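You operate a simulated robot arm through the tools that you are given. There is no shell and no other tool.

You are at the controls of a simulated robot arm. One attempt, no reset.

Task
Fold the sheet's edge square and prove it with the try block.
Fine: up to the green line, leaf down, block against the edge, block back. Set down upright: try block.

The check looks at the end state, three seconds after you hand in, the way a careful person would. Anything else that was tipped, shoved, dropped, spilled or broken makes it a failure. Flat cloth is picked up by pressing the open fingertips on it (5 to 10 N) and closing them slowly along it; thin cloth reads only 2 to 8 mm in the jaws.

Robot
A 7-joint arm with a two-finger gripper, fixed in place. Base frame: the origin is at the foot of the arm, x ahead of it, y to its left, z up; the work surface is at about z = 0.8. Readings come in m, rad, newtons and seconds.
With the tool pointing down near the work surface it reaches from about 0.32 to 0.76 m from the base axis. Its first joint turns from -2.897 to 2.897 rad. Payload 1.71 kg.
Tool frame: the origin (TCP) lies between the finger pads and is the grasp point; the fingertips stand 0.02 m ahead of it; z points along the fingers, y is the line along which they close. The gripper opens to 0.096 m. The gripper's body begins 0.113 m behind the TCP.
Orientation is that of the tool frame in the base frame, as a unit quaternion [x, y, z, w]. With the fingers straight down and closing along the base's y, the tool's x points along the base's -x, its y along +y and its z along -z.

Tools
- The arm moves only by the tool nudge_tool. Its argument "targets" is a list of rows, each a list of 6 numbers: the shift along the tool's x, y, z in units of 30 mm (1.0 is 30 mm), then the turn, a rotation vector about the tool's x, y, z in units of 8 degrees (1.0 is 8 degrees). In form: [[tx, ty, tz, rx, ry, rz], ...]. A call has 1 to 20 rows; each row shifts and turns the commanded pose from where the row before left it, along the tool's axes as they then stand. "fingers" is the opening, from 0 (shut) to 1 (fully open), set as the call begins (left out, the last holds). A call with a number of a shift or a turn outside -1 to 1 is refused whole. Each row takes 0.2 s and may step no farther than 0.05 m and 0.15 rad from the row before; otherwise, or with a gripper value out of range, the whole call is refused. Where a pose cannot be reached the arm comes as near as it can. A force on the tool above 40 N (or 10 N above the force at the start of the call, whichever is more), or a blocked arm, ends the call early, and 0.2 s more pass. The fingers move at their own pace (about 0.153 m/s each) and stop on an object; they squeeze with about 32 N. The grip force told is the motor's: it shows also when the fingers shut on nothing. Time passes only in rows, and 0.2 s behind the last, so rows that do not move let the fingers close. The reply holds the time, the measured pose of the TCP, the force on the tool along the base axes, the opening and the grip force, in the units named above and with some noise, with the torque about the TCP (base axes, N m) and any sound that the robot's microphone picked up.
- Cameras (640 x 400 px; columns grow to the right, rows downward): "scene" is fixed at [0.0504, 0.5001, 1.5658]; the picture's right is [-0.24, -0.97, 0.00], its down [-0.82, 0.21, -0.53] and it looks along [0.51, -0.13, -0.85] (base axes); focal length 214 px, centre (320, 200). "wrist" rides on the gripper at [0.066, 0.014, -0.145] in the tool frame; the picture's right is [-0.21, 0.98, 0.00], its down [-0.88, -0.18, -0.45] and it looks along [-0.44, -0.09, 0.90] (tool axes); focal length 275 px, centre (320, 200). There is no depth. A picture from a camera that has moved, and an enlarged one, comes with that camera's place and axes in the base frame and with its lens.
- get_image(camera): a new picture of that camera. It takes no simulated time.
- raise_lower(by): slides the trunk up (or, below 0, down) by that many m; the arm rides with it, the base frame stays. It gives what a move gives, with no picture.
- zoom(camera, box): a new picture of the part [left, top, right, bottom] of that camera's present view, enlarged. It takes no simulated time.
- sign_off(): hands the job in; it is judged then, once.

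Nothing tells you positions but the pictures and the camera data. Unless the task says otherwise, let go and move clear before handing in.

The tools are called as a command line: name --pt "numbers of a row" for each row, then --argument value for the rest, lists and objects as JSON in quotes. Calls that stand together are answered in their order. nudge_tool: Moves the arm, as the interface text tells. Its arguments: {"type":"object","properties":{"targets":{"type":"array"},"fingers":{"type":"number"}},"required":["targets"]} The other tools are called the same way: raise_lower (by) slides the trunk up or down; get_image (camera) takes a picture; zoom (camera, box) takes an enlarged picture of a part of a camera's view; sign_off () hands the job in.

At the start:

```text
clock: 0.0
tcp_pos: [0.4755, -0.1803, 1.1587]
ee_rot: [0.0, 1.0, 0.0, -0.001]
ft_force: [0.5, -0.1, -0.7]
ft_torque: [0.01, 0.01, 0.01]
finger_gap: 0.0959
finger_force: 0.1
trunk travel left (down, up): [-0.175, 0.211]
```

scene: 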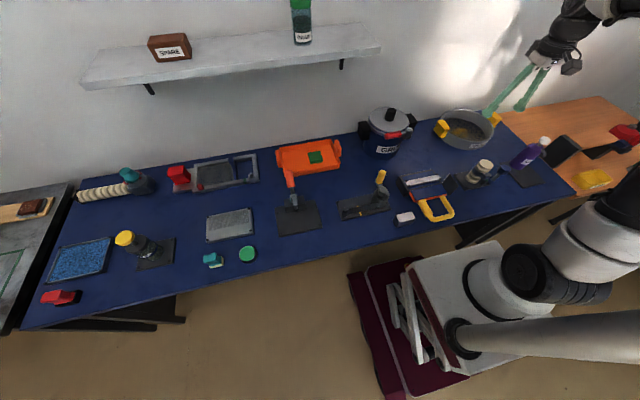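
wrist: 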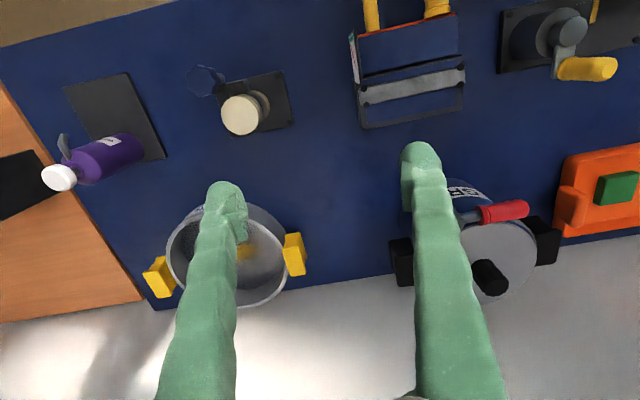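

I see a blue bench with many fixtures. A small folding brake with a yellow handle sits near scene pixel (425,195), and a small block beside it at (404,218) may be the try block. I'll zoom in on these before I move.

zoom --camera "scene" --box '[380, 160, 480, 230]'

zoom --camera "wrist" --box '[320, 0, 500, 140]'

zoom --camera "scene" --box '[160, 130, 400, 280]'

zoom --camera "scene" --box '[0, 150, 240, 310]'

```text
5.71 times, centred on (430, 195) of scene
camera zoom: at [0.0504, 0.5001, 1.5658], right [-0.24, -0.97, 0.0], down [-0.82, 0.21, -0.53], along [0.51, -0.13, -0.85], focal length 1226 px, centre (-309, 229)
```

zoom: 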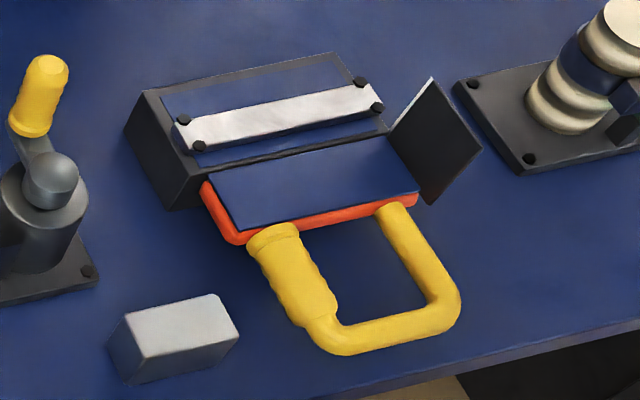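

```text
2.86 times, centred on (410, 70) of wrist
camera zoom: at [0.4086, -0.1678, 1.3028], right [0.21, 0.98, 0.0], down [0.88, -0.18, 0.44], along [0.43, -0.09, -0.9], focal length 786 px, centre (63, 571)
```

zoom: 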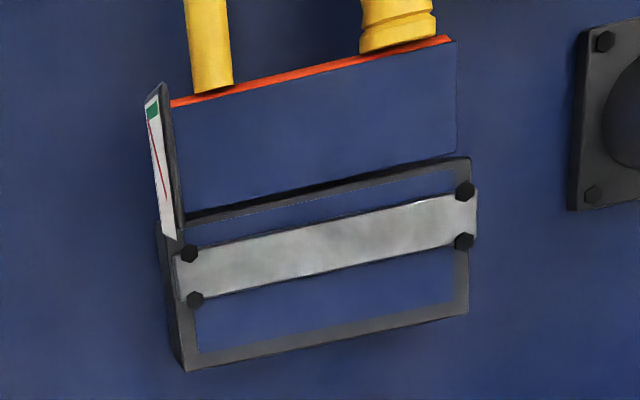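

```text
2.67 times, centred on (280, 205) of scene
camera zoom: at [0.0504, 0.5001, 1.5658], right [-0.24, -0.97, 0.0], down [-0.82, 0.21, -0.53], along [0.51, -0.13, -0.85], focal length 572 px, centre (427, 187)
```

zoom: 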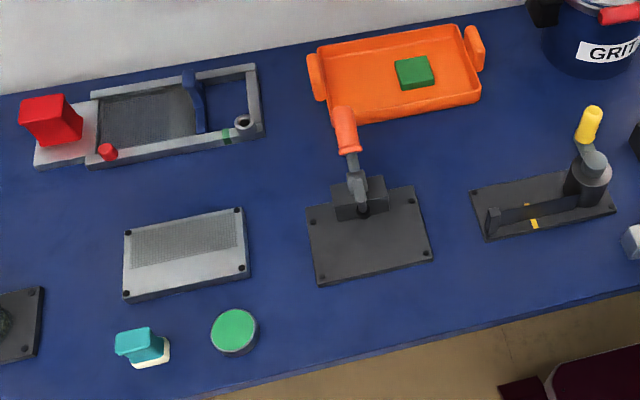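

```text
2.50 times, centred on (120, 230) of scene
camera zoom: at [0.0504, 0.5001, 1.5658], right [-0.24, -0.97, 0.0], down [-0.82, 0.21, -0.53], along [0.51, -0.13, -0.85], focal length 536 px, centre (820, 125)
```

zoom: 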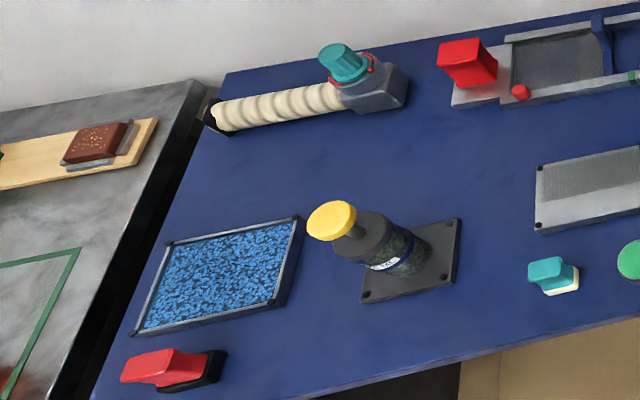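

The folding brake sits at about x 0.35–0.5, y -0.13 to 0.02. Its orange leaf carries a yellow U-handle pointing toward me, and the angle card at its right end has its marked face toward -y. The grey try block is near (0.34, 0.09). I'll turn the tool so the wrist camera can look at the card from the -y side.

nudge_tool --pt "0 0 0 0 0 -0.9375" --pt "0 0 0 0 0 -0.9375" --pt "0 0 0 0 0 -0.9375" --pt "0 0 0 0 0 -0.9375" --pt "0 0 0 0 0 -0.9375" --pt "0 0 0 0 0 -0.9375" --pt "0 0 0 0 0 -0.9375" --pt "0 0 0 0 0 -0.9375" --pt "0 0 0 0 0 -0.9375" --pt "0 0 0 0 0 -0.9375" --pt "0 0 0 0 0 -0.9375" --pt "0 0 0 0 0 -0.9375"

```text
clock: 2.6
tcp_pos: [0.4573, -0.1807, 1.1663]
ee_rot: [0.709, -0.705, 0.005, -0.005]
ft_force: [0.3, 0.0, -0.1]
ft_torque: [0.0, 0.01, 0.0]
finger_gap: 0.096
finger_force: 0.0
trunk travel left (down, up): [-0.175, 0.211]
```

The tool has turned as planned, with a small shift in position. Next I'll move down and toward -y to look at the card.

nudge_tool --pt "0.29 0.25 0.55 0 0 0" --pt "0.29 0.25 0.55 0 0 0" --pt "0.29 0.25 0.55 0 0 0" --pt "0.29 0.25 0.55 0 0 0" --pt "0.29 0.25 0.55 0 0 0" --pt "0.29 0.25 0.55 0 0 0" --pt "0.29 0.25 0.55 0 0 0" --pt "0.29 0.25 0.55 0 0 0"

get_image --camera "wrist"

```text
clock: 4.4
tcp_pos: [0.3975, -0.2505, 1.0322]
ee_rot: [-0.707, 0.707, -0.005, 0.005]
ft_force: [-0.5, -0.5, -1.1]
ft_torque: [0.03, -0.01, 0.02]
finger_gap: 0.0961
finger_force: 0.0
trunk travel left (down, up): [-0.175, 0.211]
```

```text
taken
camera wrist: at [0.3823, -0.3167, 1.1758], right [-0.98, 0.21, -0.01], down [0.18, 0.88, 0.45], along [0.1, 0.43, -0.89], focal length 275 px, centre (320, 200)
```

wrist: 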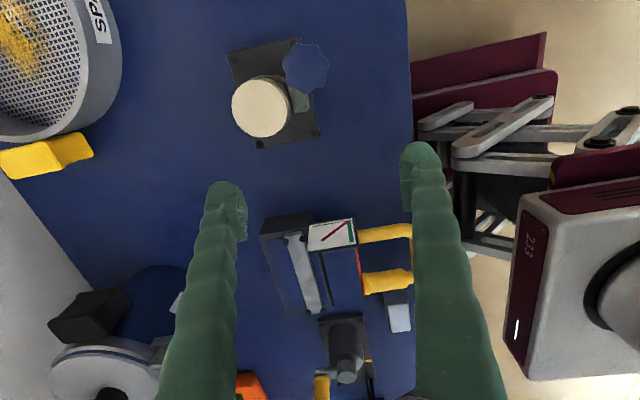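

zoom --camera "wrist" --box '[290, 205, 370, 255]'

zoom --camera "wrist" --box '[240, 190, 440, 320]'

```text
8.00 times, centred on (330, 230) of wrist
camera zoom: at [0.3823, -0.3167, 1.1758], right [-0.98, 0.21, -0.01], down [0.18, 0.88, 0.45], along [0.1, 0.43, -0.89], focal length 2202 px, centre (240, -40)
```

zoom: 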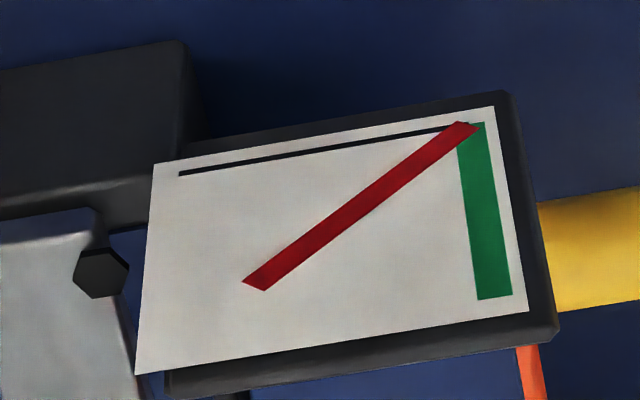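

```text
3.08 times, centred on (340, 255) of wrist
camera zoom: at [0.3823, -0.3167, 1.1758], right [-0.98, 0.21, -0.01], down [0.18, 0.88, 0.45], along [0.1, 0.43, -0.89], focal length 847 px, centre (258, 31)
```

zoom: 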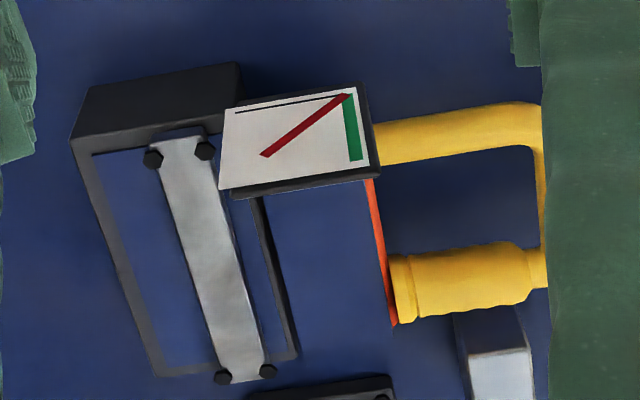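

The card shows three lines: black horizontal, red at about 45°, and green vertical at about 90°. I'll tilt the camera for a more square-on view of the card, the hinge and the leaf.

nudge_tool --pt "0 0 0 0 -0.9375 0" --pt "0 0 0 0 -0.9375 0" --pt "0 0 0 0 -0.9375 0" --pt "0 0 0 0 -0.9375 0" --pt "0.333 0 0.577 0 0 0" --pt "0.333 0 0.577 0 0 0"

get_image --camera "wrist"

```text
clock: 5.8
tcp_pos: [0.3994, -0.2493, 0.9912]
ee_rot: [0.684, -0.682, -0.178, -0.188]
ft_force: [-0.1, 0.1, -0.5]
ft_torque: [0.01, 0.0, -0.01]
finger_gap: 0.0963
finger_force: 0.2
trunk travel left (down, up): [-0.175, 0.211]
```

```text
taken
camera wrist: at [0.3845, -0.38, 1.0827], right [-0.98, 0.18, 0.09], down [0.17, 0.54, 0.83], along [0.1, 0.83, -0.56], focal length 275 px, centre (320, 200)
```

wrist: 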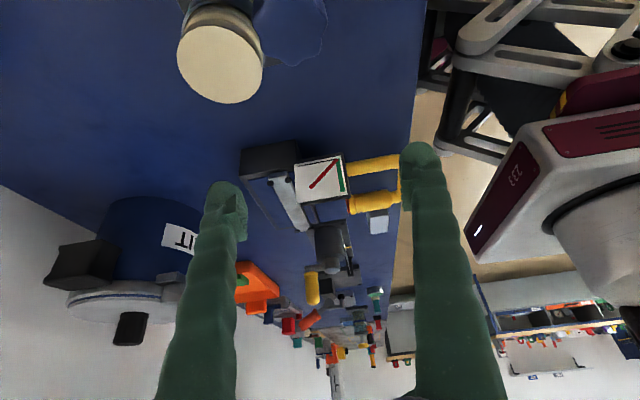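

zoom --camera "wrist" --box '[230, 135, 430, 260]'

zoom --camera "wrist" --box '[285, 145, 365, 195]'

```text
3.20 times, centred on (330, 198) of wrist
camera zoom: at [0.3845, -0.38, 1.0827], right [-0.98, 0.18, 0.09], down [0.17, 0.54, 0.83], along [0.1, 0.83, -0.56], focal length 881 px, centre (288, 208)
```

zoom: 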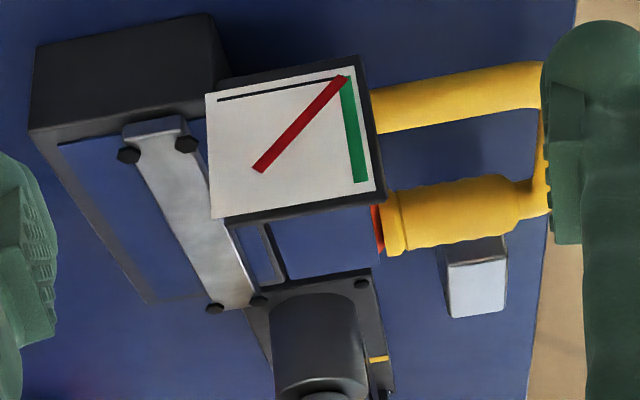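

```text
8.00 times, centred on (325, 170) of wrist
camera zoom: at [0.3845, -0.38, 1.0827], right [-0.98, 0.18, 0.09], down [0.17, 0.54, 0.83], along [0.1, 0.83, -0.56], focal length 2202 px, centre (280, 440)
```

zoom: 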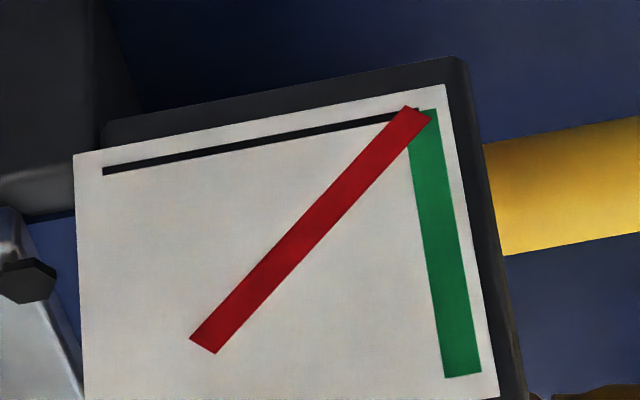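

The card is at y ≈ -0.12, and its green line is vertical, so green means a 90° fold. The leaf spans y -0.11 to 0.03 with its hinge near x 0.435. The handle's crossbar is near x 0.31, z 0.84. Next I'll level the tool and hover above the crossbar with the fingers closing along x.

nudge_tool --pt "0 0 0 0 0.9375 0" --pt "0 0 0 0 0.9375 0" --pt "0 0 0 0 0.9375 0" --pt "0 0 0 0 0.9375 0" --pt "-0.833 0.333 0 0 0 0" --pt "-0.833 0.333 0 0 0 0" --pt "-0.833 0.333 0 0 0 0" --pt "-0.833 0.333 0 0 0 0" --pt "-0.833 0.333 0 0 0 0" --pt "-0.833 0.333 0 0 0 0" --pt "-0.833 0.333 0 0 0 0" --pt "-0.833 0.333 0 0 0 0" --fingers 0.6

get_image --camera "wrist"

get_image --camera "scene"

```text
clock: 8.4
tcp_pos: [0.3205, -0.0506, 0.9912]
ee_rot: [-0.707, 0.707, -0.007, 0.005]
ft_force: [0.0, -0.6, 0.2]
ft_torque: [0.0, 0.01, -0.01]
finger_gap: 0.0573
finger_force: 0.0
trunk travel left (down, up): [-0.175, 0.211]
```

```text
taken
camera wrist: at [0.3041, -0.1167, 1.1354], right [-0.98, 0.21, -0.02], down [0.18, 0.88, 0.45], along [0.11, 0.43, -0.89], focal length 275 px, centre (320, 200)
```

wrist: 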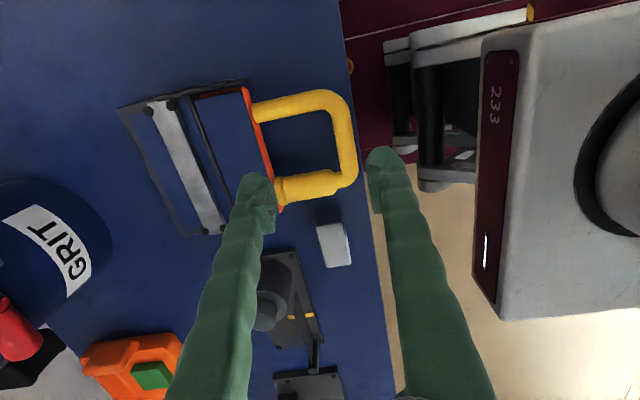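

```text
taken
```

scene: 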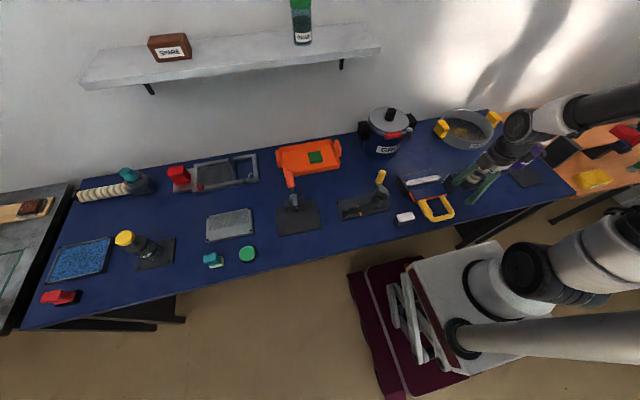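

The arm is hovering as commanded. I'll zoom in from here to measure the handle, the block and the brake.

zoom --camera "wrist" --box '[230, 70, 390, 220]'

zoom --camera "wrist" --box '[110, 60, 290, 250]'

zoom --camera "wrist" --box '[290, 180, 370, 280]'

```text
2.67 times, centred on (310, 145) of wrist
camera zoom: at [0.3041, -0.1167, 1.1354], right [-0.98, 0.21, -0.02], down [0.18, 0.88, 0.45], along [0.11, 0.43, -0.89], focal length 734 px, centre (347, 347)
```

zoom: 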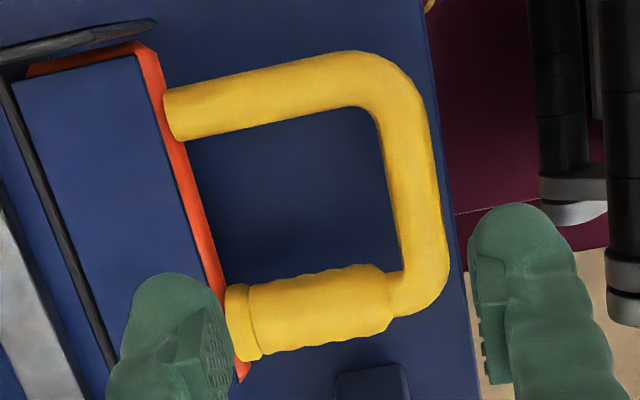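

```text
2.11 times, centred on (200, 155) of wrist
camera zoom: at [0.3041, -0.1167, 1.1354], right [-0.98, 0.21, -0.02], down [0.18, 0.88, 0.45], along [0.11, 0.43, -0.89], focal length 580 px, centre (573, 295)
```

zoom: 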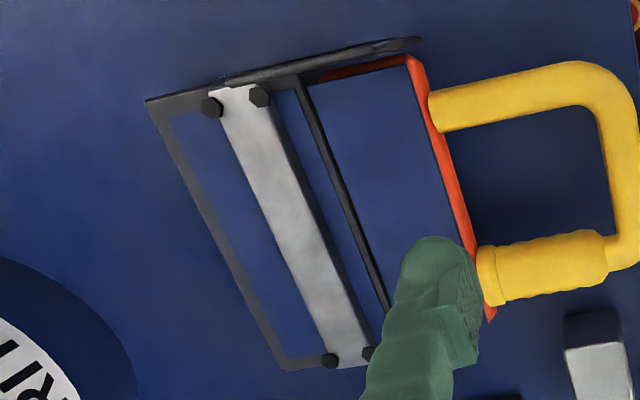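

```text
4.00 times, centred on (330, 230) of wrist
camera zoom: at [0.3041, -0.1167, 1.1354], right [-0.98, 0.21, -0.02], down [0.18, 0.88, 0.45], along [0.11, 0.43, -0.89], focal length 1101 px, centre (280, 80)
```

zoom: 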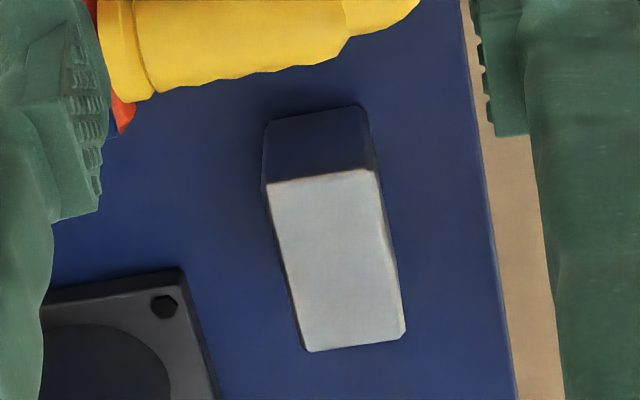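

The crossbar's centre is near (0.2985, -0.043, ~0.842), slightly inside the straight-down reach limit. I'll tilt the tool about 20° so the wrist sits further out, and hover along the approach line.

nudge_tool --pt "0 0 0 -0.8333 0 0" --pt "0 0 0 -0.8333 0 0" --pt "0 0 0 -0.8333 0 0" --pt "-0.127 -0.505 0.695 0 0 0" --pt "-0.127 -0.505 0.695 0 0 0" --pt "0 0 0 0 0 0" --fingers 0.5

get_image --camera "wrist"

```text
clock: 9.8
tcp_pos: [0.3333, -0.0436, 0.9395]
ee_rot: [-0.697, 0.697, 0.118, -0.118]
ft_force: [-0.5, 0.3, 0.2]
ft_torque: [0.02, 0.02, 0.01]
finger_gap: 0.0478
finger_force: 0.1
trunk travel left (down, up): [-0.175, 0.211]
```

```text
taken
camera wrist: at [0.3685, -0.1088, 1.0814], right [-0.92, 0.21, 0.32], down [0.32, 0.88, 0.36], along [-0.21, 0.43, -0.88], focal length 275 px, centre (320, 200)
```

wrist: 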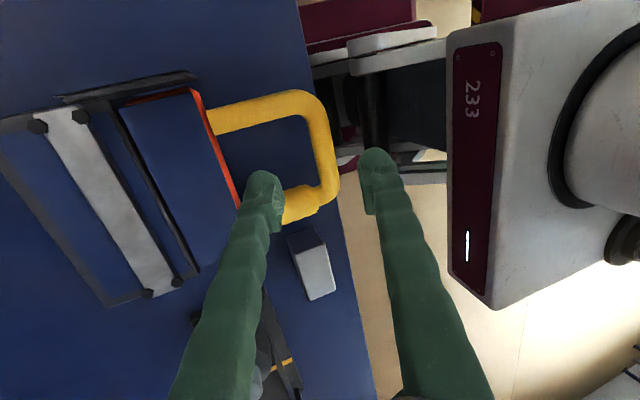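

zoom --camera "wrist" --box '[200, 80, 400, 230]'

zoom --camera "scene" --box '[390, 150, 480, 230]'

```text
2.67 times, centred on (300, 155) of wrist
camera zoom: at [0.3685, -0.1088, 1.0814], right [-0.92, 0.21, 0.32], down [0.32, 0.88, 0.36], along [-0.21, 0.43, -0.88], focal length 734 px, centre (373, 320)
```

zoom: 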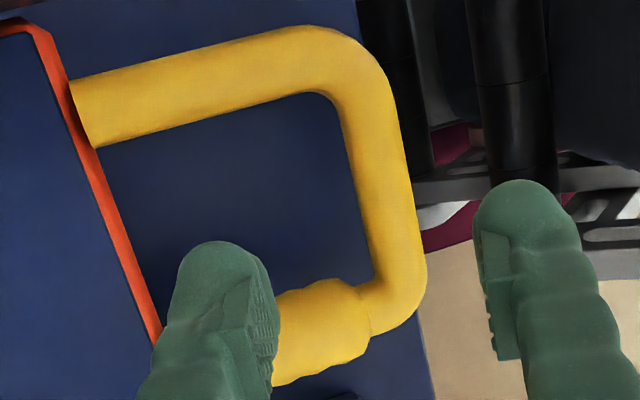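

```text
5.00 times, centred on (435, 190) of scene
camera zoom: at [0.0504, 0.5001, 1.5658], right [-0.24, -0.97, 0.0], down [-0.82, 0.21, -0.53], along [0.51, -0.13, -0.85], focal length 1072 px, centre (-255, 250)
```

zoom: 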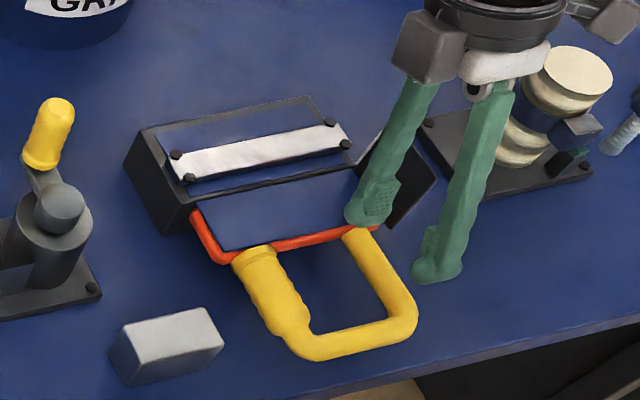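

The bar lies between the fingertips, and its centre triangulates to about (0.2985, -0.043, 0.845). I'll advance along the tool axis and then close on it.

nudge_tool --pt "0 0 0.789 0 0 0" --pt "0 0 0.789 0 0 0" --pt "0 0 0.789 0 0 0" --pt "0 0 0.789 0 0 0" --pt "0 0 0 0 0 0"

zoom --camera "wrist" --box '[180, 60, 460, 235]'

zoom --camera "scene" --box '[390, 150, 480, 230]'

```text
clock: 11.0
tcp_pos: [0.3023, -0.0438, 0.8531]
ee_rot: [0.697, -0.697, -0.118, 0.119]
ft_force: [-0.6, 0.6, -0.1]
ft_torque: [-0.05, -0.01, 0.0]
finger_gap: 0.048
finger_force: 0.2
trunk travel left (down, up): [-0.175, 0.211]
```

```text
2.29 times, centred on (320, 148) of wrist
camera zoom: at [0.3369, -0.1101, 0.993], right [-0.92, 0.2, 0.32], down [0.32, 0.88, 0.36], along [-0.21, 0.43, -0.88], focal length 629 px, centre (320, 320)
```

zoom: 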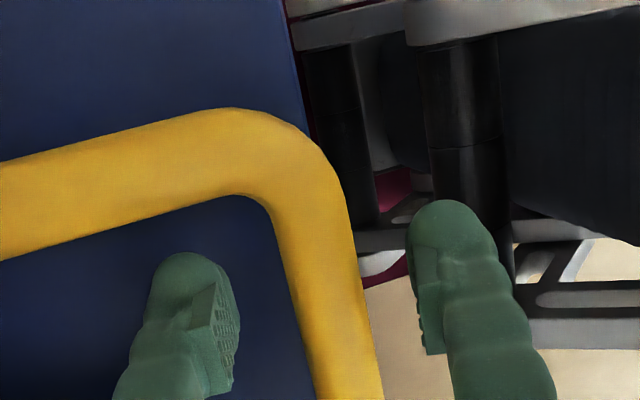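

```text
5.00 times, centred on (435, 190) of scene
camera zoom: at [0.0504, 0.5001, 1.5658], right [-0.24, -0.97, 0.0], down [-0.82, 0.21, -0.53], along [0.51, -0.13, -0.85], focal length 1072 px, centre (-255, 250)
```

zoom: 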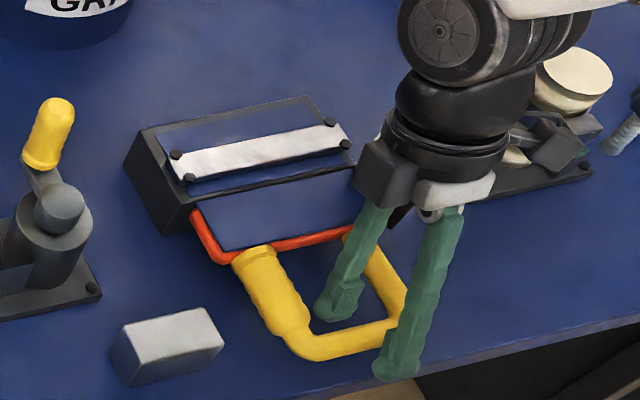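

The fingers straddle the crossbar, so I'm closing on it now.

nudge_tool --pt "0 0 0 0 0 0" --pt "0 0 0 0 0 0" --pt "0 0 0 0 0 0" --fingers 0.0

zoom --camera "scene" --box '[390, 150, 480, 230]'

```text
clock: 11.8
tcp_pos: [0.3033, -0.0443, 0.8522]
ee_rot: [0.698, -0.697, -0.118, 0.119]
ft_force: [-1.5, -0.2, -0.4]
ft_torque: [-0.02, -0.04, -0.22]
finger_gap: 0.0181
finger_force: 35.3
trunk travel left (down, up): [-0.175, 0.211]
```

```text
5.00 times, centred on (435, 190) of scene
camera zoom: at [0.0504, 0.5001, 1.5658], right [-0.24, -0.97, 0.0], down [-0.82, 0.21, -0.53], along [0.51, -0.13, -0.85], focal length 1072 px, centre (-255, 250)
```

zoom: 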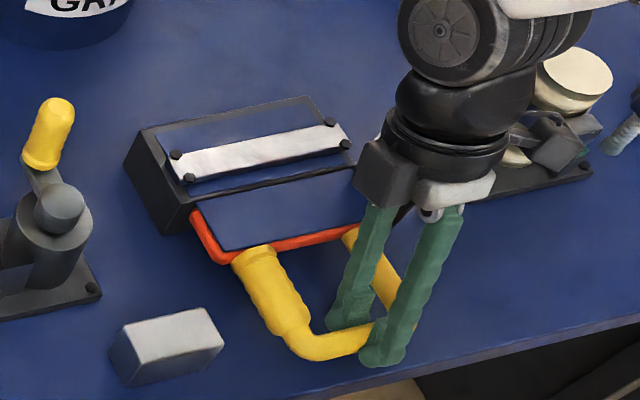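

I have the bar, with a 0.018 m gap. Now I'll start lifting the leaf slowly along its arc, watching the forces.

nudge_tool --pt "0 0.068 -0.197 0 0 0" --pt "0 0.068 -0.197 0 0 0" --pt "0 0.05 -0.2 0 0 0" --pt "0 0.05 -0.203 0 0 0"

zoom --camera "scene" --box '[390, 150, 480, 230]'

```text
clock: 12.8
tcp_pos: [0.303, -0.0437, 0.8768]
ee_rot: [-0.697, 0.698, 0.118, -0.118]
ft_force: [-8.6, -7.1, -0.2]
ft_torque: [-0.08, 0.08, 0.01]
finger_gap: 0.0164
finger_force: 34.7
trunk travel left (down, up): [-0.175, 0.211]
```

```text
5.00 times, centred on (435, 190) of scene
camera zoom: at [0.0504, 0.5001, 1.5658], right [-0.24, -0.97, 0.0], down [-0.82, 0.21, -0.53], along [0.51, -0.13, -0.85], focal length 1072 px, centre (-255, 250)
```

zoom: 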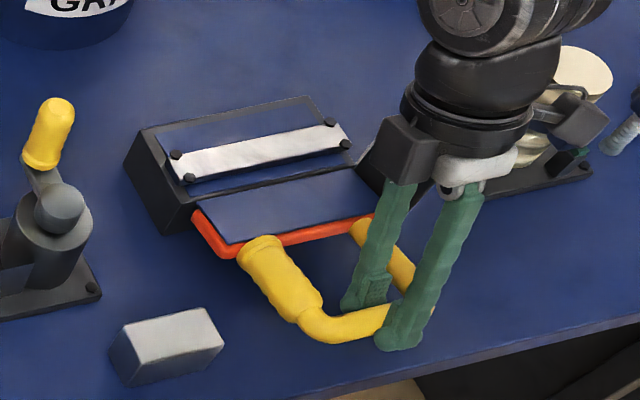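

zoom --camera "scene" --box '[420, 180, 464, 224]'

zoom --camera "wrist" --box '[180, 60, 460, 235]'

```text
9.09 times, centred on (442, 202) of scene
camera zoom: at [0.0504, 0.5001, 1.5658], right [-0.24, -0.97, 0.0], down [-0.82, 0.21, -0.53], along [0.51, -0.13, -0.85], focal length 1950 px, centre (-789, 182)
```

zoom: 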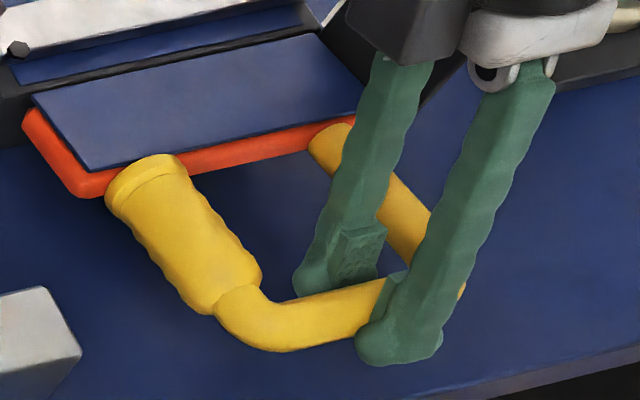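

```text
2.29 times, centred on (320, 148) of wrist
camera zoom: at [0.3379, -0.1101, 1.018], right [-0.92, 0.21, 0.32], down [0.32, 0.88, 0.36], along [-0.21, 0.43, -0.88], focal length 629 px, centre (320, 320)
```

zoom: 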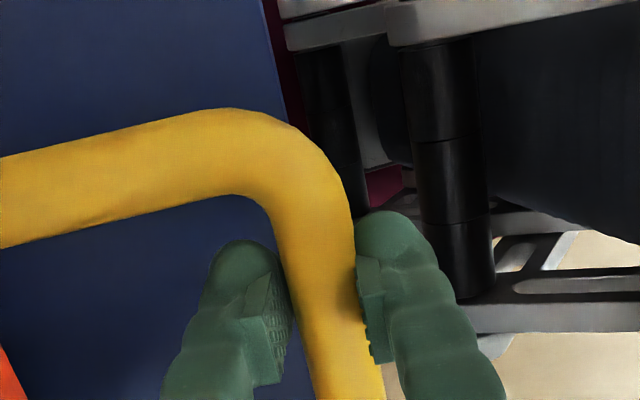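

The leaf is rising and the grip looks sound. A small -x force suggests the hinge sits slightly higher than I assumed. I'll continue with an adjusted arc.

nudge_tool --pt "0 0.06 -0.2 0 0 0" --pt "0 0.052 -0.202 0 0 0" --pt "0 0.04 -0.204 0 0 0" --pt "0 0.034 -0.204 0 0 0"

zoom --camera "scene" --box '[390, 150, 480, 230]'

```text
clock: 13.8
tcp_pos: [0.3094, -0.0431, 0.902]
ee_rot: [0.698, -0.697, -0.116, 0.117]
ft_force: [10.6, -14.3, -5.0]
ft_torque: [-0.19, -0.1, -0.07]
finger_gap: 0.0158
finger_force: 34.9
trunk travel left (down, up): [-0.175, 0.211]
```

```text
5.00 times, centred on (435, 190) of scene
camera zoom: at [0.0504, 0.5001, 1.5658], right [-0.24, -0.97, 0.0], down [-0.82, 0.21, -0.53], along [0.51, -0.13, -0.85], focal length 1072 px, centre (-255, 250)
```

zoom: 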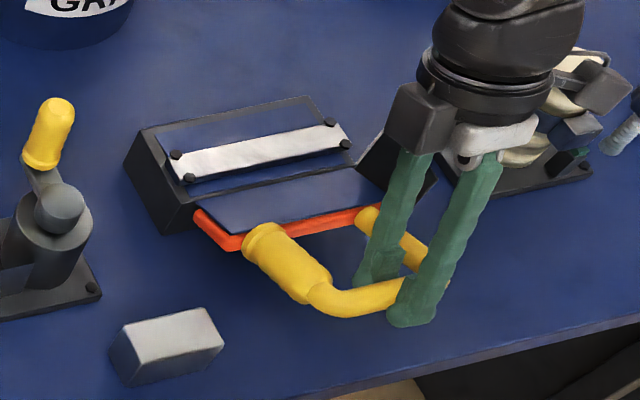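

zoom --camera "scene" --box '[430, 175, 474, 219]'

zoom --camera "wrist" --box '[180, 60, 460, 235]'

get_image --camera "wrist"

```text
9.09 times, centred on (452, 197) of scene
camera zoom: at [0.0504, 0.5001, 1.5658], right [-0.24, -0.97, 0.0], down [-0.82, 0.21, -0.53], along [0.51, -0.13, -0.85], focal length 1950 px, centre (-880, 227)
```

zoom: 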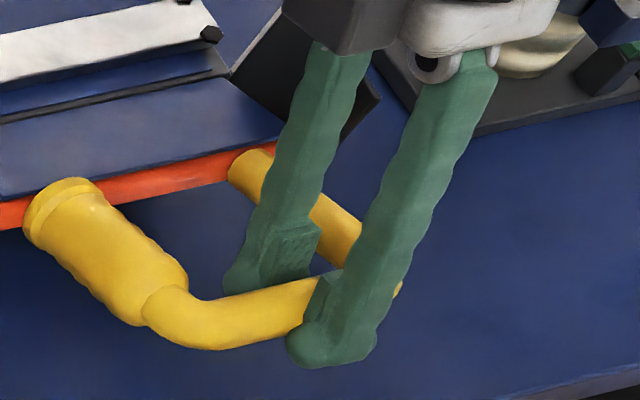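

```text
2.29 times, centred on (320, 148) of wrist
camera zoom: at [0.3431, -0.1099, 1.0434], right [-0.93, 0.21, 0.32], down [0.32, 0.88, 0.36], along [-0.2, 0.44, -0.88], focal length 629 px, centre (320, 320)
```

zoom: 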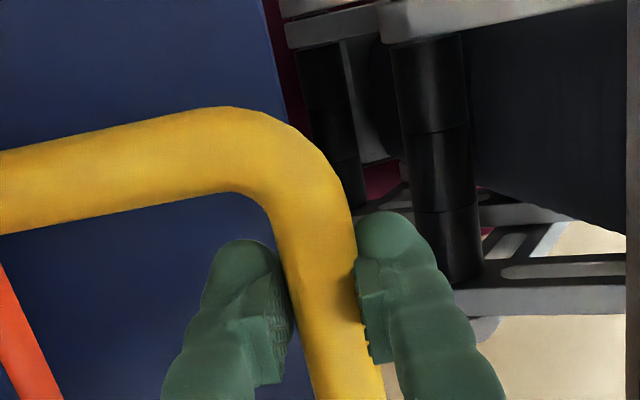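

```text
taken
camera wrist: at [0.3431, -0.1099, 1.0434], right [-0.93, 0.21, 0.32], down [0.32, 0.88, 0.36], along [-0.2, 0.44, -0.88], focal length 275 px, centre (320, 200)
```

wrist: 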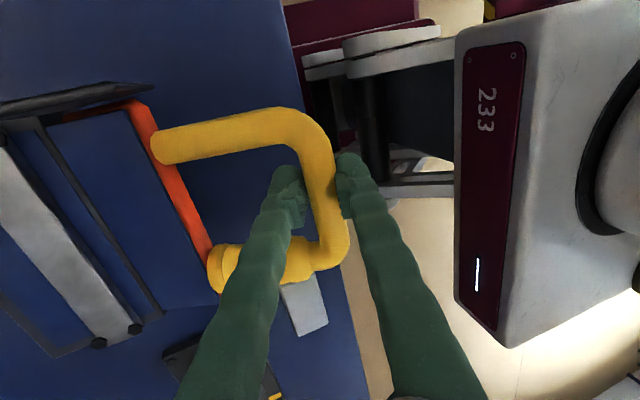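

The leaf is at about 20° and the geometry fits a hinge near x 0.444 with an arm radius of about 0.145. I'll continue to about 30°, correcting x and easing off the side force.

nudge_tool --pt "0.015 -0.039 -0.208 0 0 0" --pt "0.015 -0.003 -0.171 0 0 0" --pt "0.01 -0.012 -0.167 0 0 0" --pt "0 -0.016 -0.165 0 0 0" --pt "0 -0.016 -0.165 0 0 0"

```text
clock: 15.0
tcp_pos: [0.3214, -0.0434, 0.9248]
ee_rot: [-0.697, 0.697, 0.117, -0.118]
ft_force: [18.5, 1.5, -16.1]
ft_torque: [0.21, 0.09, -0.06]
finger_gap: 0.0154
finger_force: 35.2
trunk travel left (down, up): [-0.175, 0.211]
```

zoom --camera "scene" --box '[395, 150, 475, 220]'

get_image --camera "wrist"

```text
5.71 times, centred on (435, 185) of scene
camera zoom: at [0.0504, 0.5001, 1.5658], right [-0.24, -0.97, 0.0], down [-0.82, 0.21, -0.53], along [0.51, -0.13, -0.85], focal length 1226 px, centre (-337, 286)
```

zoom: 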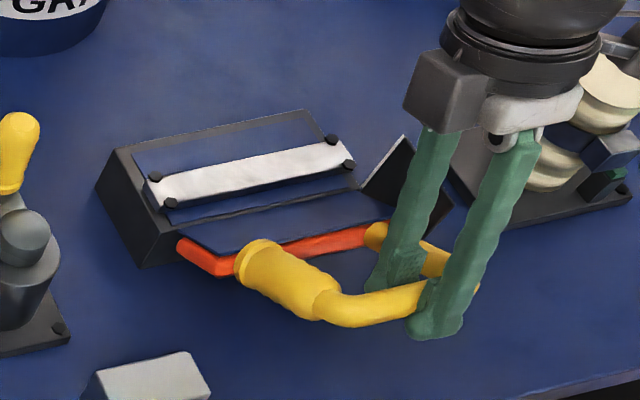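

```text
taken
camera wrist: at [0.3549, -0.1097, 1.0666], right [-0.92, 0.21, 0.32], down [0.32, 0.88, 0.36], along [-0.21, 0.44, -0.88], focal length 275 px, centre (320, 200)
```

wrist: 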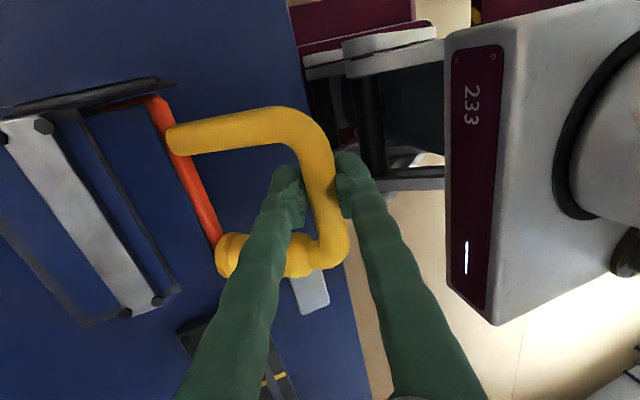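

The leaf is at about 32°. Refitting from the pictures and forces gives r ≈ 0.138 and a hinge at (0.439, 0.849). I'll continue to about 45° on the corrected arc.

nudge_tool --pt "0 -0.0817 -0.1687 0 0 0" --pt "0 -0.0817 -0.1687 0 0 0" --pt "0 -0.0557 -0.1717 0 0 0" --pt "0 -0.0557 -0.1717 0 0 0" --pt "0 -0.068 -0.1673 0 0 0" --pt "0 -0.068 -0.1673 0 0 0"

get_image --camera "wrist"

```text
clock: 16.4
tcp_pos: [0.3399, -0.0451, 0.9501]
ee_rot: [0.697, -0.697, -0.118, 0.119]
ft_force: [-1.1, 0.4, -3.3]
ft_torque: [0.02, 0.28, 0.03]
finger_gap: 0.0156
finger_force: 35.1
trunk travel left (down, up): [-0.175, 0.211]
```

```text
taken
camera wrist: at [0.3744, -0.1097, 1.0922], right [-0.92, 0.21, 0.32], down [0.32, 0.88, 0.36], along [-0.21, 0.43, -0.88], focal length 275 px, centre (320, 200)
```

wrist: 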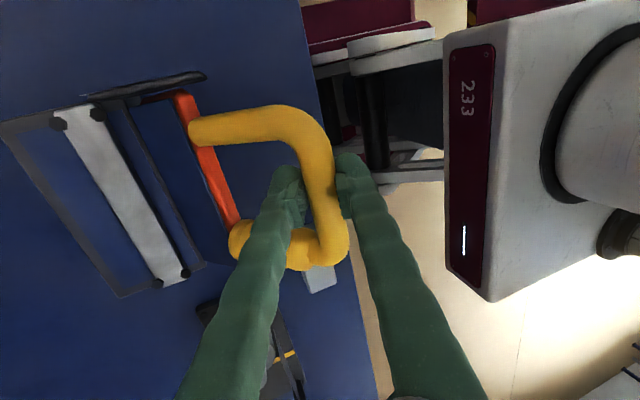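

Forces are now near zero, so the arc fits well. Continuing from 45° to 70°.

nudge_tool --pt "0 -0.0927 -0.1777 0 0 0" --pt "0 -0.0927 -0.1777 0 0 0" --pt "0 -0.106 -0.17 0 0 0" --pt "0 -0.106 -0.17 0 0 0" --pt "0 -0.122 -0.16 0 0 0" --pt "0 -0.122 -0.16 0 0 0" --pt "0 -0.1343 -0.15 0 0 0" --pt "0 -0.1343 -0.15 0 0 0" --pt "0 -0.1467 -0.1353 0 0 0" --pt "0 -0.1467 -0.1353 0 0 0"

get_image --camera "wrist"

zoom --camera "scene" --box '[395, 140, 475, 220]'

```text
clock: 18.6
tcp_pos: [0.3895, -0.0449, 0.9856]
ee_rot: [0.698, -0.697, -0.118, 0.118]
ft_force: [0.0, -0.1, -8.7]
ft_torque: [0.08, 0.23, 0.01]
finger_gap: 0.0157
finger_force: 35.1
trunk travel left (down, up): [-0.175, 0.211]
```

```text
taken
camera wrist: at [0.4241, -0.1098, 1.1257], right [-0.92, 0.21, 0.32], down [0.32, 0.88, 0.36], along [-0.21, 0.43, -0.88], focal length 275 px, centre (320, 200)
```

wrist: 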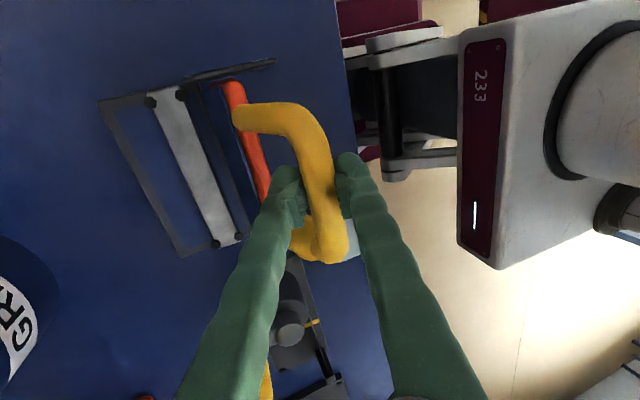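

```text
5.00 times, centred on (435, 180) of scene
camera zoom: at [0.0504, 0.5001, 1.5658], right [-0.24, -0.97, 0.0], down [-0.82, 0.21, -0.53], along [0.51, -0.13, -0.85], focal length 1072 px, centre (-255, 300)
```

zoom: 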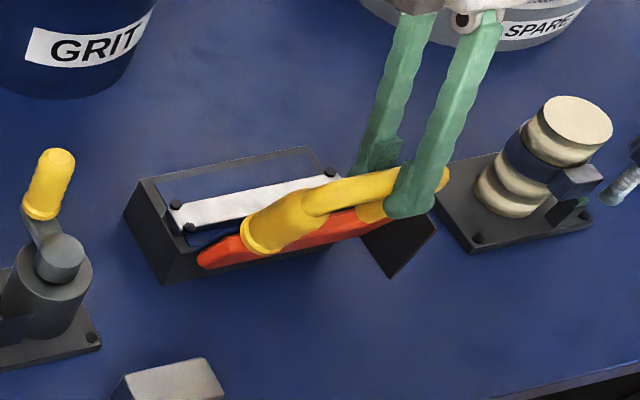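

The leaf is at about 70°, with a fitted hinge at about (0.4387, 0.850). I'll continue gently to about 85° and check before the last few degrees.

nudge_tool --pt "0 -0.1517 -0.121 0 0 0" --pt "0 -0.1613 -0.1137 0 0 0" --pt "0 -0.1647 -0.1043 0 0 0" --pt "0 -0.17 -0.0993 0 0 0" --pt "0 -0.1777 -0.098 0 0 0" --pt "0 -0.1777 -0.098 0 0 0"

get_image --camera "wrist"

zoom --camera "scene" --box '[395, 140, 475, 220]'

```text
clock: 20.0
tcp_pos: [0.4237, -0.0443, 0.9927]
ee_rot: [0.697, -0.697, -0.118, 0.118]
ft_force: [-4.3, 4.4, 4.7]
ft_torque: [0.31, 0.28, -0.1]
finger_gap: 0.0159
finger_force: 34.6
trunk travel left (down, up): [-0.175, 0.211]
```

```text
taken
camera wrist: at [0.4581, -0.1099, 1.1335], right [-0.92, 0.21, 0.32], down [0.32, 0.88, 0.36], along [-0.21, 0.43, -0.88], focal length 275 px, centre (320, 200)
```

wrist: 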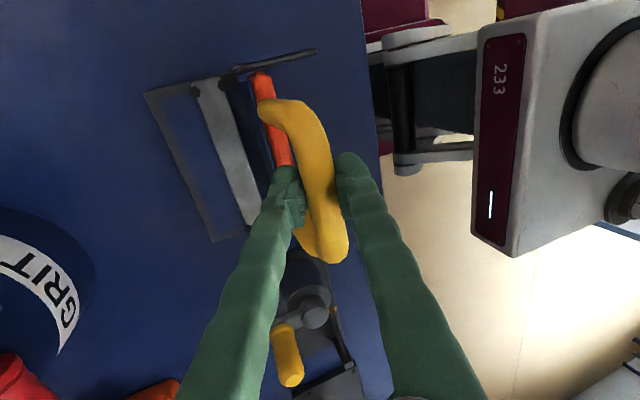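

```text
5.00 times, centred on (435, 180) of scene
camera zoom: at [0.0504, 0.5001, 1.5658], right [-0.24, -0.97, 0.0], down [-0.82, 0.21, -0.53], along [0.51, -0.13, -0.85], focal length 1072 px, centre (-255, 300)
```

zoom: 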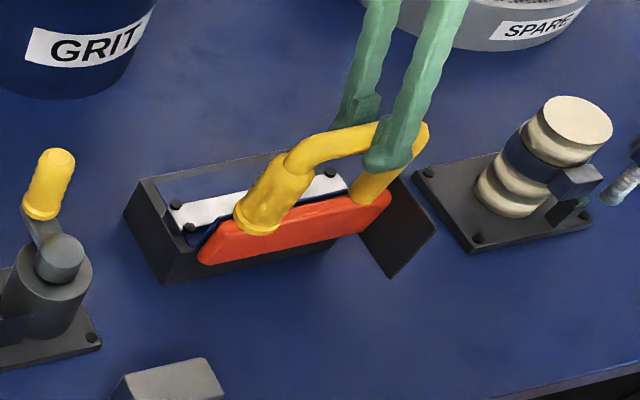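

Kinematics and the scene picture agree on about 85°. I'm taking the last 5° up to vertical, level with the green line.

nudge_tool --pt "0 -0.1253 -0.0657 0 0 0" --pt "0 -0.1253 -0.0657 0 0 0" --pt "0 -0.1253 -0.0657 0 0 0" --pt "0 0 0 0 0 0"

get_image --camera "wrist"

zoom --camera "scene" --box '[410, 150, 460, 200]'

```text
clock: 21.0
tcp_pos: [0.4376, -0.0438, 0.9941]
ee_rot: [0.698, -0.697, -0.118, 0.118]
ft_force: [-3.0, 4.9, -6.8]
ft_torque: [0.27, 0.2, -0.09]
finger_gap: 0.0155
finger_force: 34.7
trunk travel left (down, up): [-0.175, 0.211]
```

```text
taken
camera wrist: at [0.4719, -0.11, 1.1347], right [-0.92, 0.21, 0.32], down [0.32, 0.88, 0.36], along [-0.21, 0.43, -0.88], focal length 275 px, centre (320, 200)
```

wrist: 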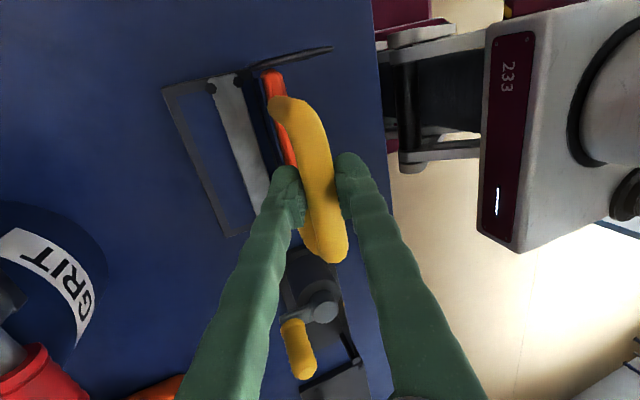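

```text
8.00 times, centred on (435, 175) of scene
camera zoom: at [0.0504, 0.5001, 1.5658], right [-0.24, -0.97, 0.0], down [-0.82, 0.21, -0.53], along [0.51, -0.13, -0.85], focal length 1716 px, centre (-600, 400)
```

zoom: 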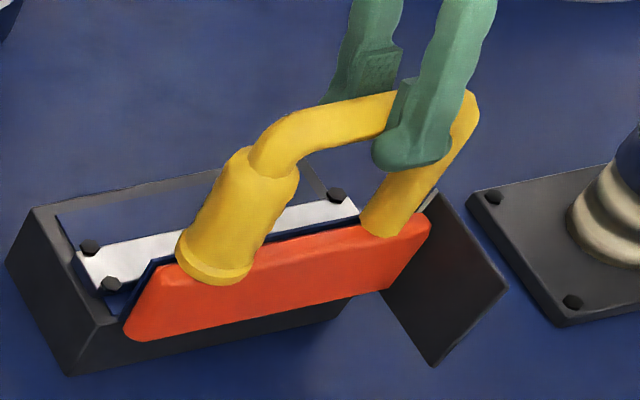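

By arm kinematics the leaf is at about 90°. I want an independent check, so I'll zoom in from both cameras.

zoom --camera "wrist" --box '[220, 35, 350, 135]'

zoom --camera "scene" --box '[405, 165, 450, 200]'

zoom --camera "wrist" --box '[150, 40, 360, 270]'

```text
4.00 times, centred on (285, 85) of wrist
camera zoom: at [0.4719, -0.11, 1.1347], right [-0.92, 0.21, 0.32], down [0.32, 0.88, 0.36], along [-0.21, 0.43, -0.88], focal length 1101 px, centre (460, 660)
```

zoom: 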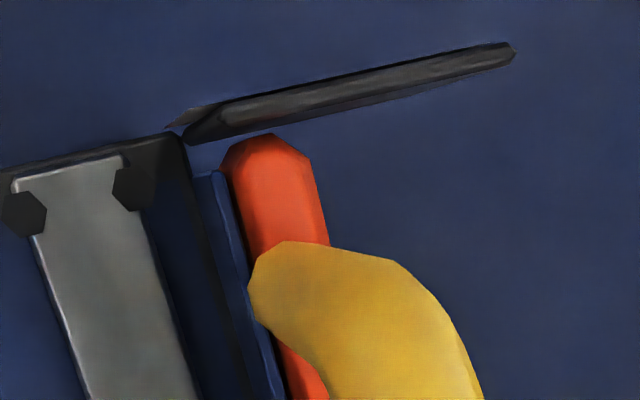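

```text
11.43 times, centred on (428, 182) of scene
camera zoom: at [0.0504, 0.5001, 1.5658], right [-0.24, -0.97, 0.0], down [-0.82, 0.21, -0.53], along [0.51, -0.13, -0.85], focal length 2451 px, centre (-909, 400)
```

zoom: 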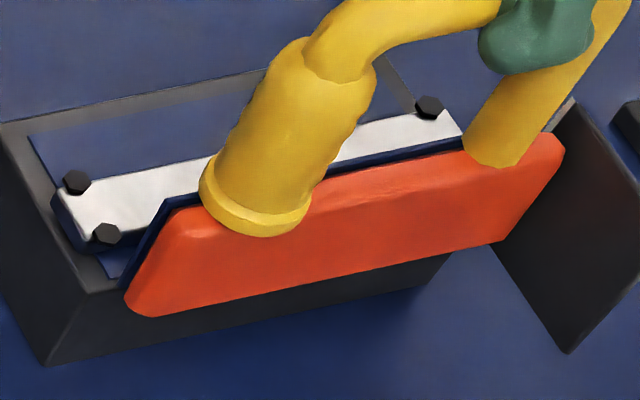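

```text
1.74 times, centred on (255, 155) of wrist
camera zoom: at [0.4719, -0.11, 1.1347], right [-0.92, 0.21, 0.32], down [0.32, 0.88, 0.36], along [-0.21, 0.43, -0.88], focal length 479 px, centre (433, 278)
```

zoom: 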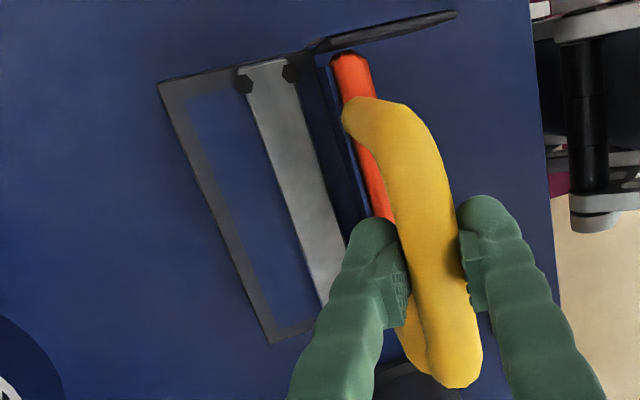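

The wrist view puts the flap's top edge directly above its fold line, within about 2°. It's at the green line, so I'll stop raising and bring the leaf back down slowly along the same arc.

nudge_tool --pt "0 0.1253 0.0657 0 0 0" --pt "0 0.1253 0.0657 0 0 0" --pt "0 0.1253 0.0657 0 0 0" --pt "0 0.1777 0.098 0 0 0" --pt "0 0.1777 0.098 0 0 0" --pt "0 0.17 0.0993 0 0 0" --pt "0 0.1647 0.1043 0 0 0" --pt "0 0.1613 0.1137 0 0 0" --pt "0 0.1517 0.121 0 0 0"

zoom --camera "scene" --box '[395, 140, 475, 220]'

zoom --camera "wrist" --box '[80, 40, 360, 270]'

```text
clock: 23.0
tcp_pos: [0.3907, -0.0448, 0.9852]
ee_rot: [-0.697, 0.697, 0.118, -0.118]
ft_force: [4.2, 1.9, -5.2]
ft_torque: [-0.03, -0.22, 0.05]
finger_gap: 0.0162
finger_force: 34.9
trunk travel left (down, up): [-0.175, 0.211]
```

```text
5.00 times, centred on (435, 180) of scene
camera zoom: at [0.0504, 0.5001, 1.5658], right [-0.24, -0.97, 0.0], down [-0.82, 0.21, -0.53], along [0.51, -0.13, -0.85], focal length 1072 px, centre (-255, 300)
```

zoom: 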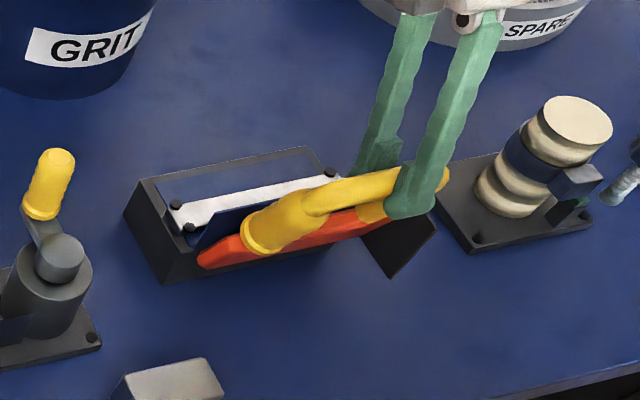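

```text
1.74 times, centred on (220, 155) of wrist
camera zoom: at [0.4241, -0.1102, 1.1254], right [-0.92, 0.21, 0.32], down [0.32, 0.88, 0.36], along [-0.21, 0.43, -0.88], focal length 479 px, centre (494, 278)
```

zoom: 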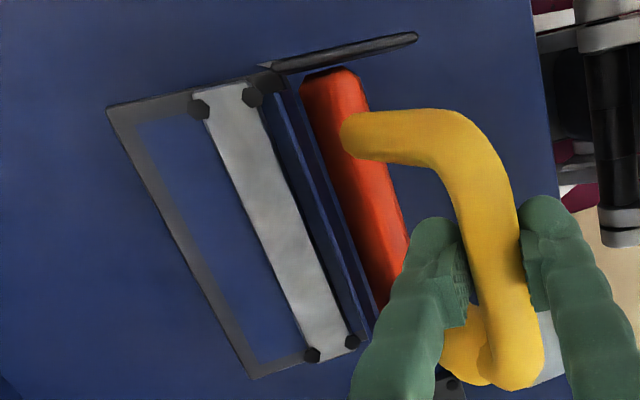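

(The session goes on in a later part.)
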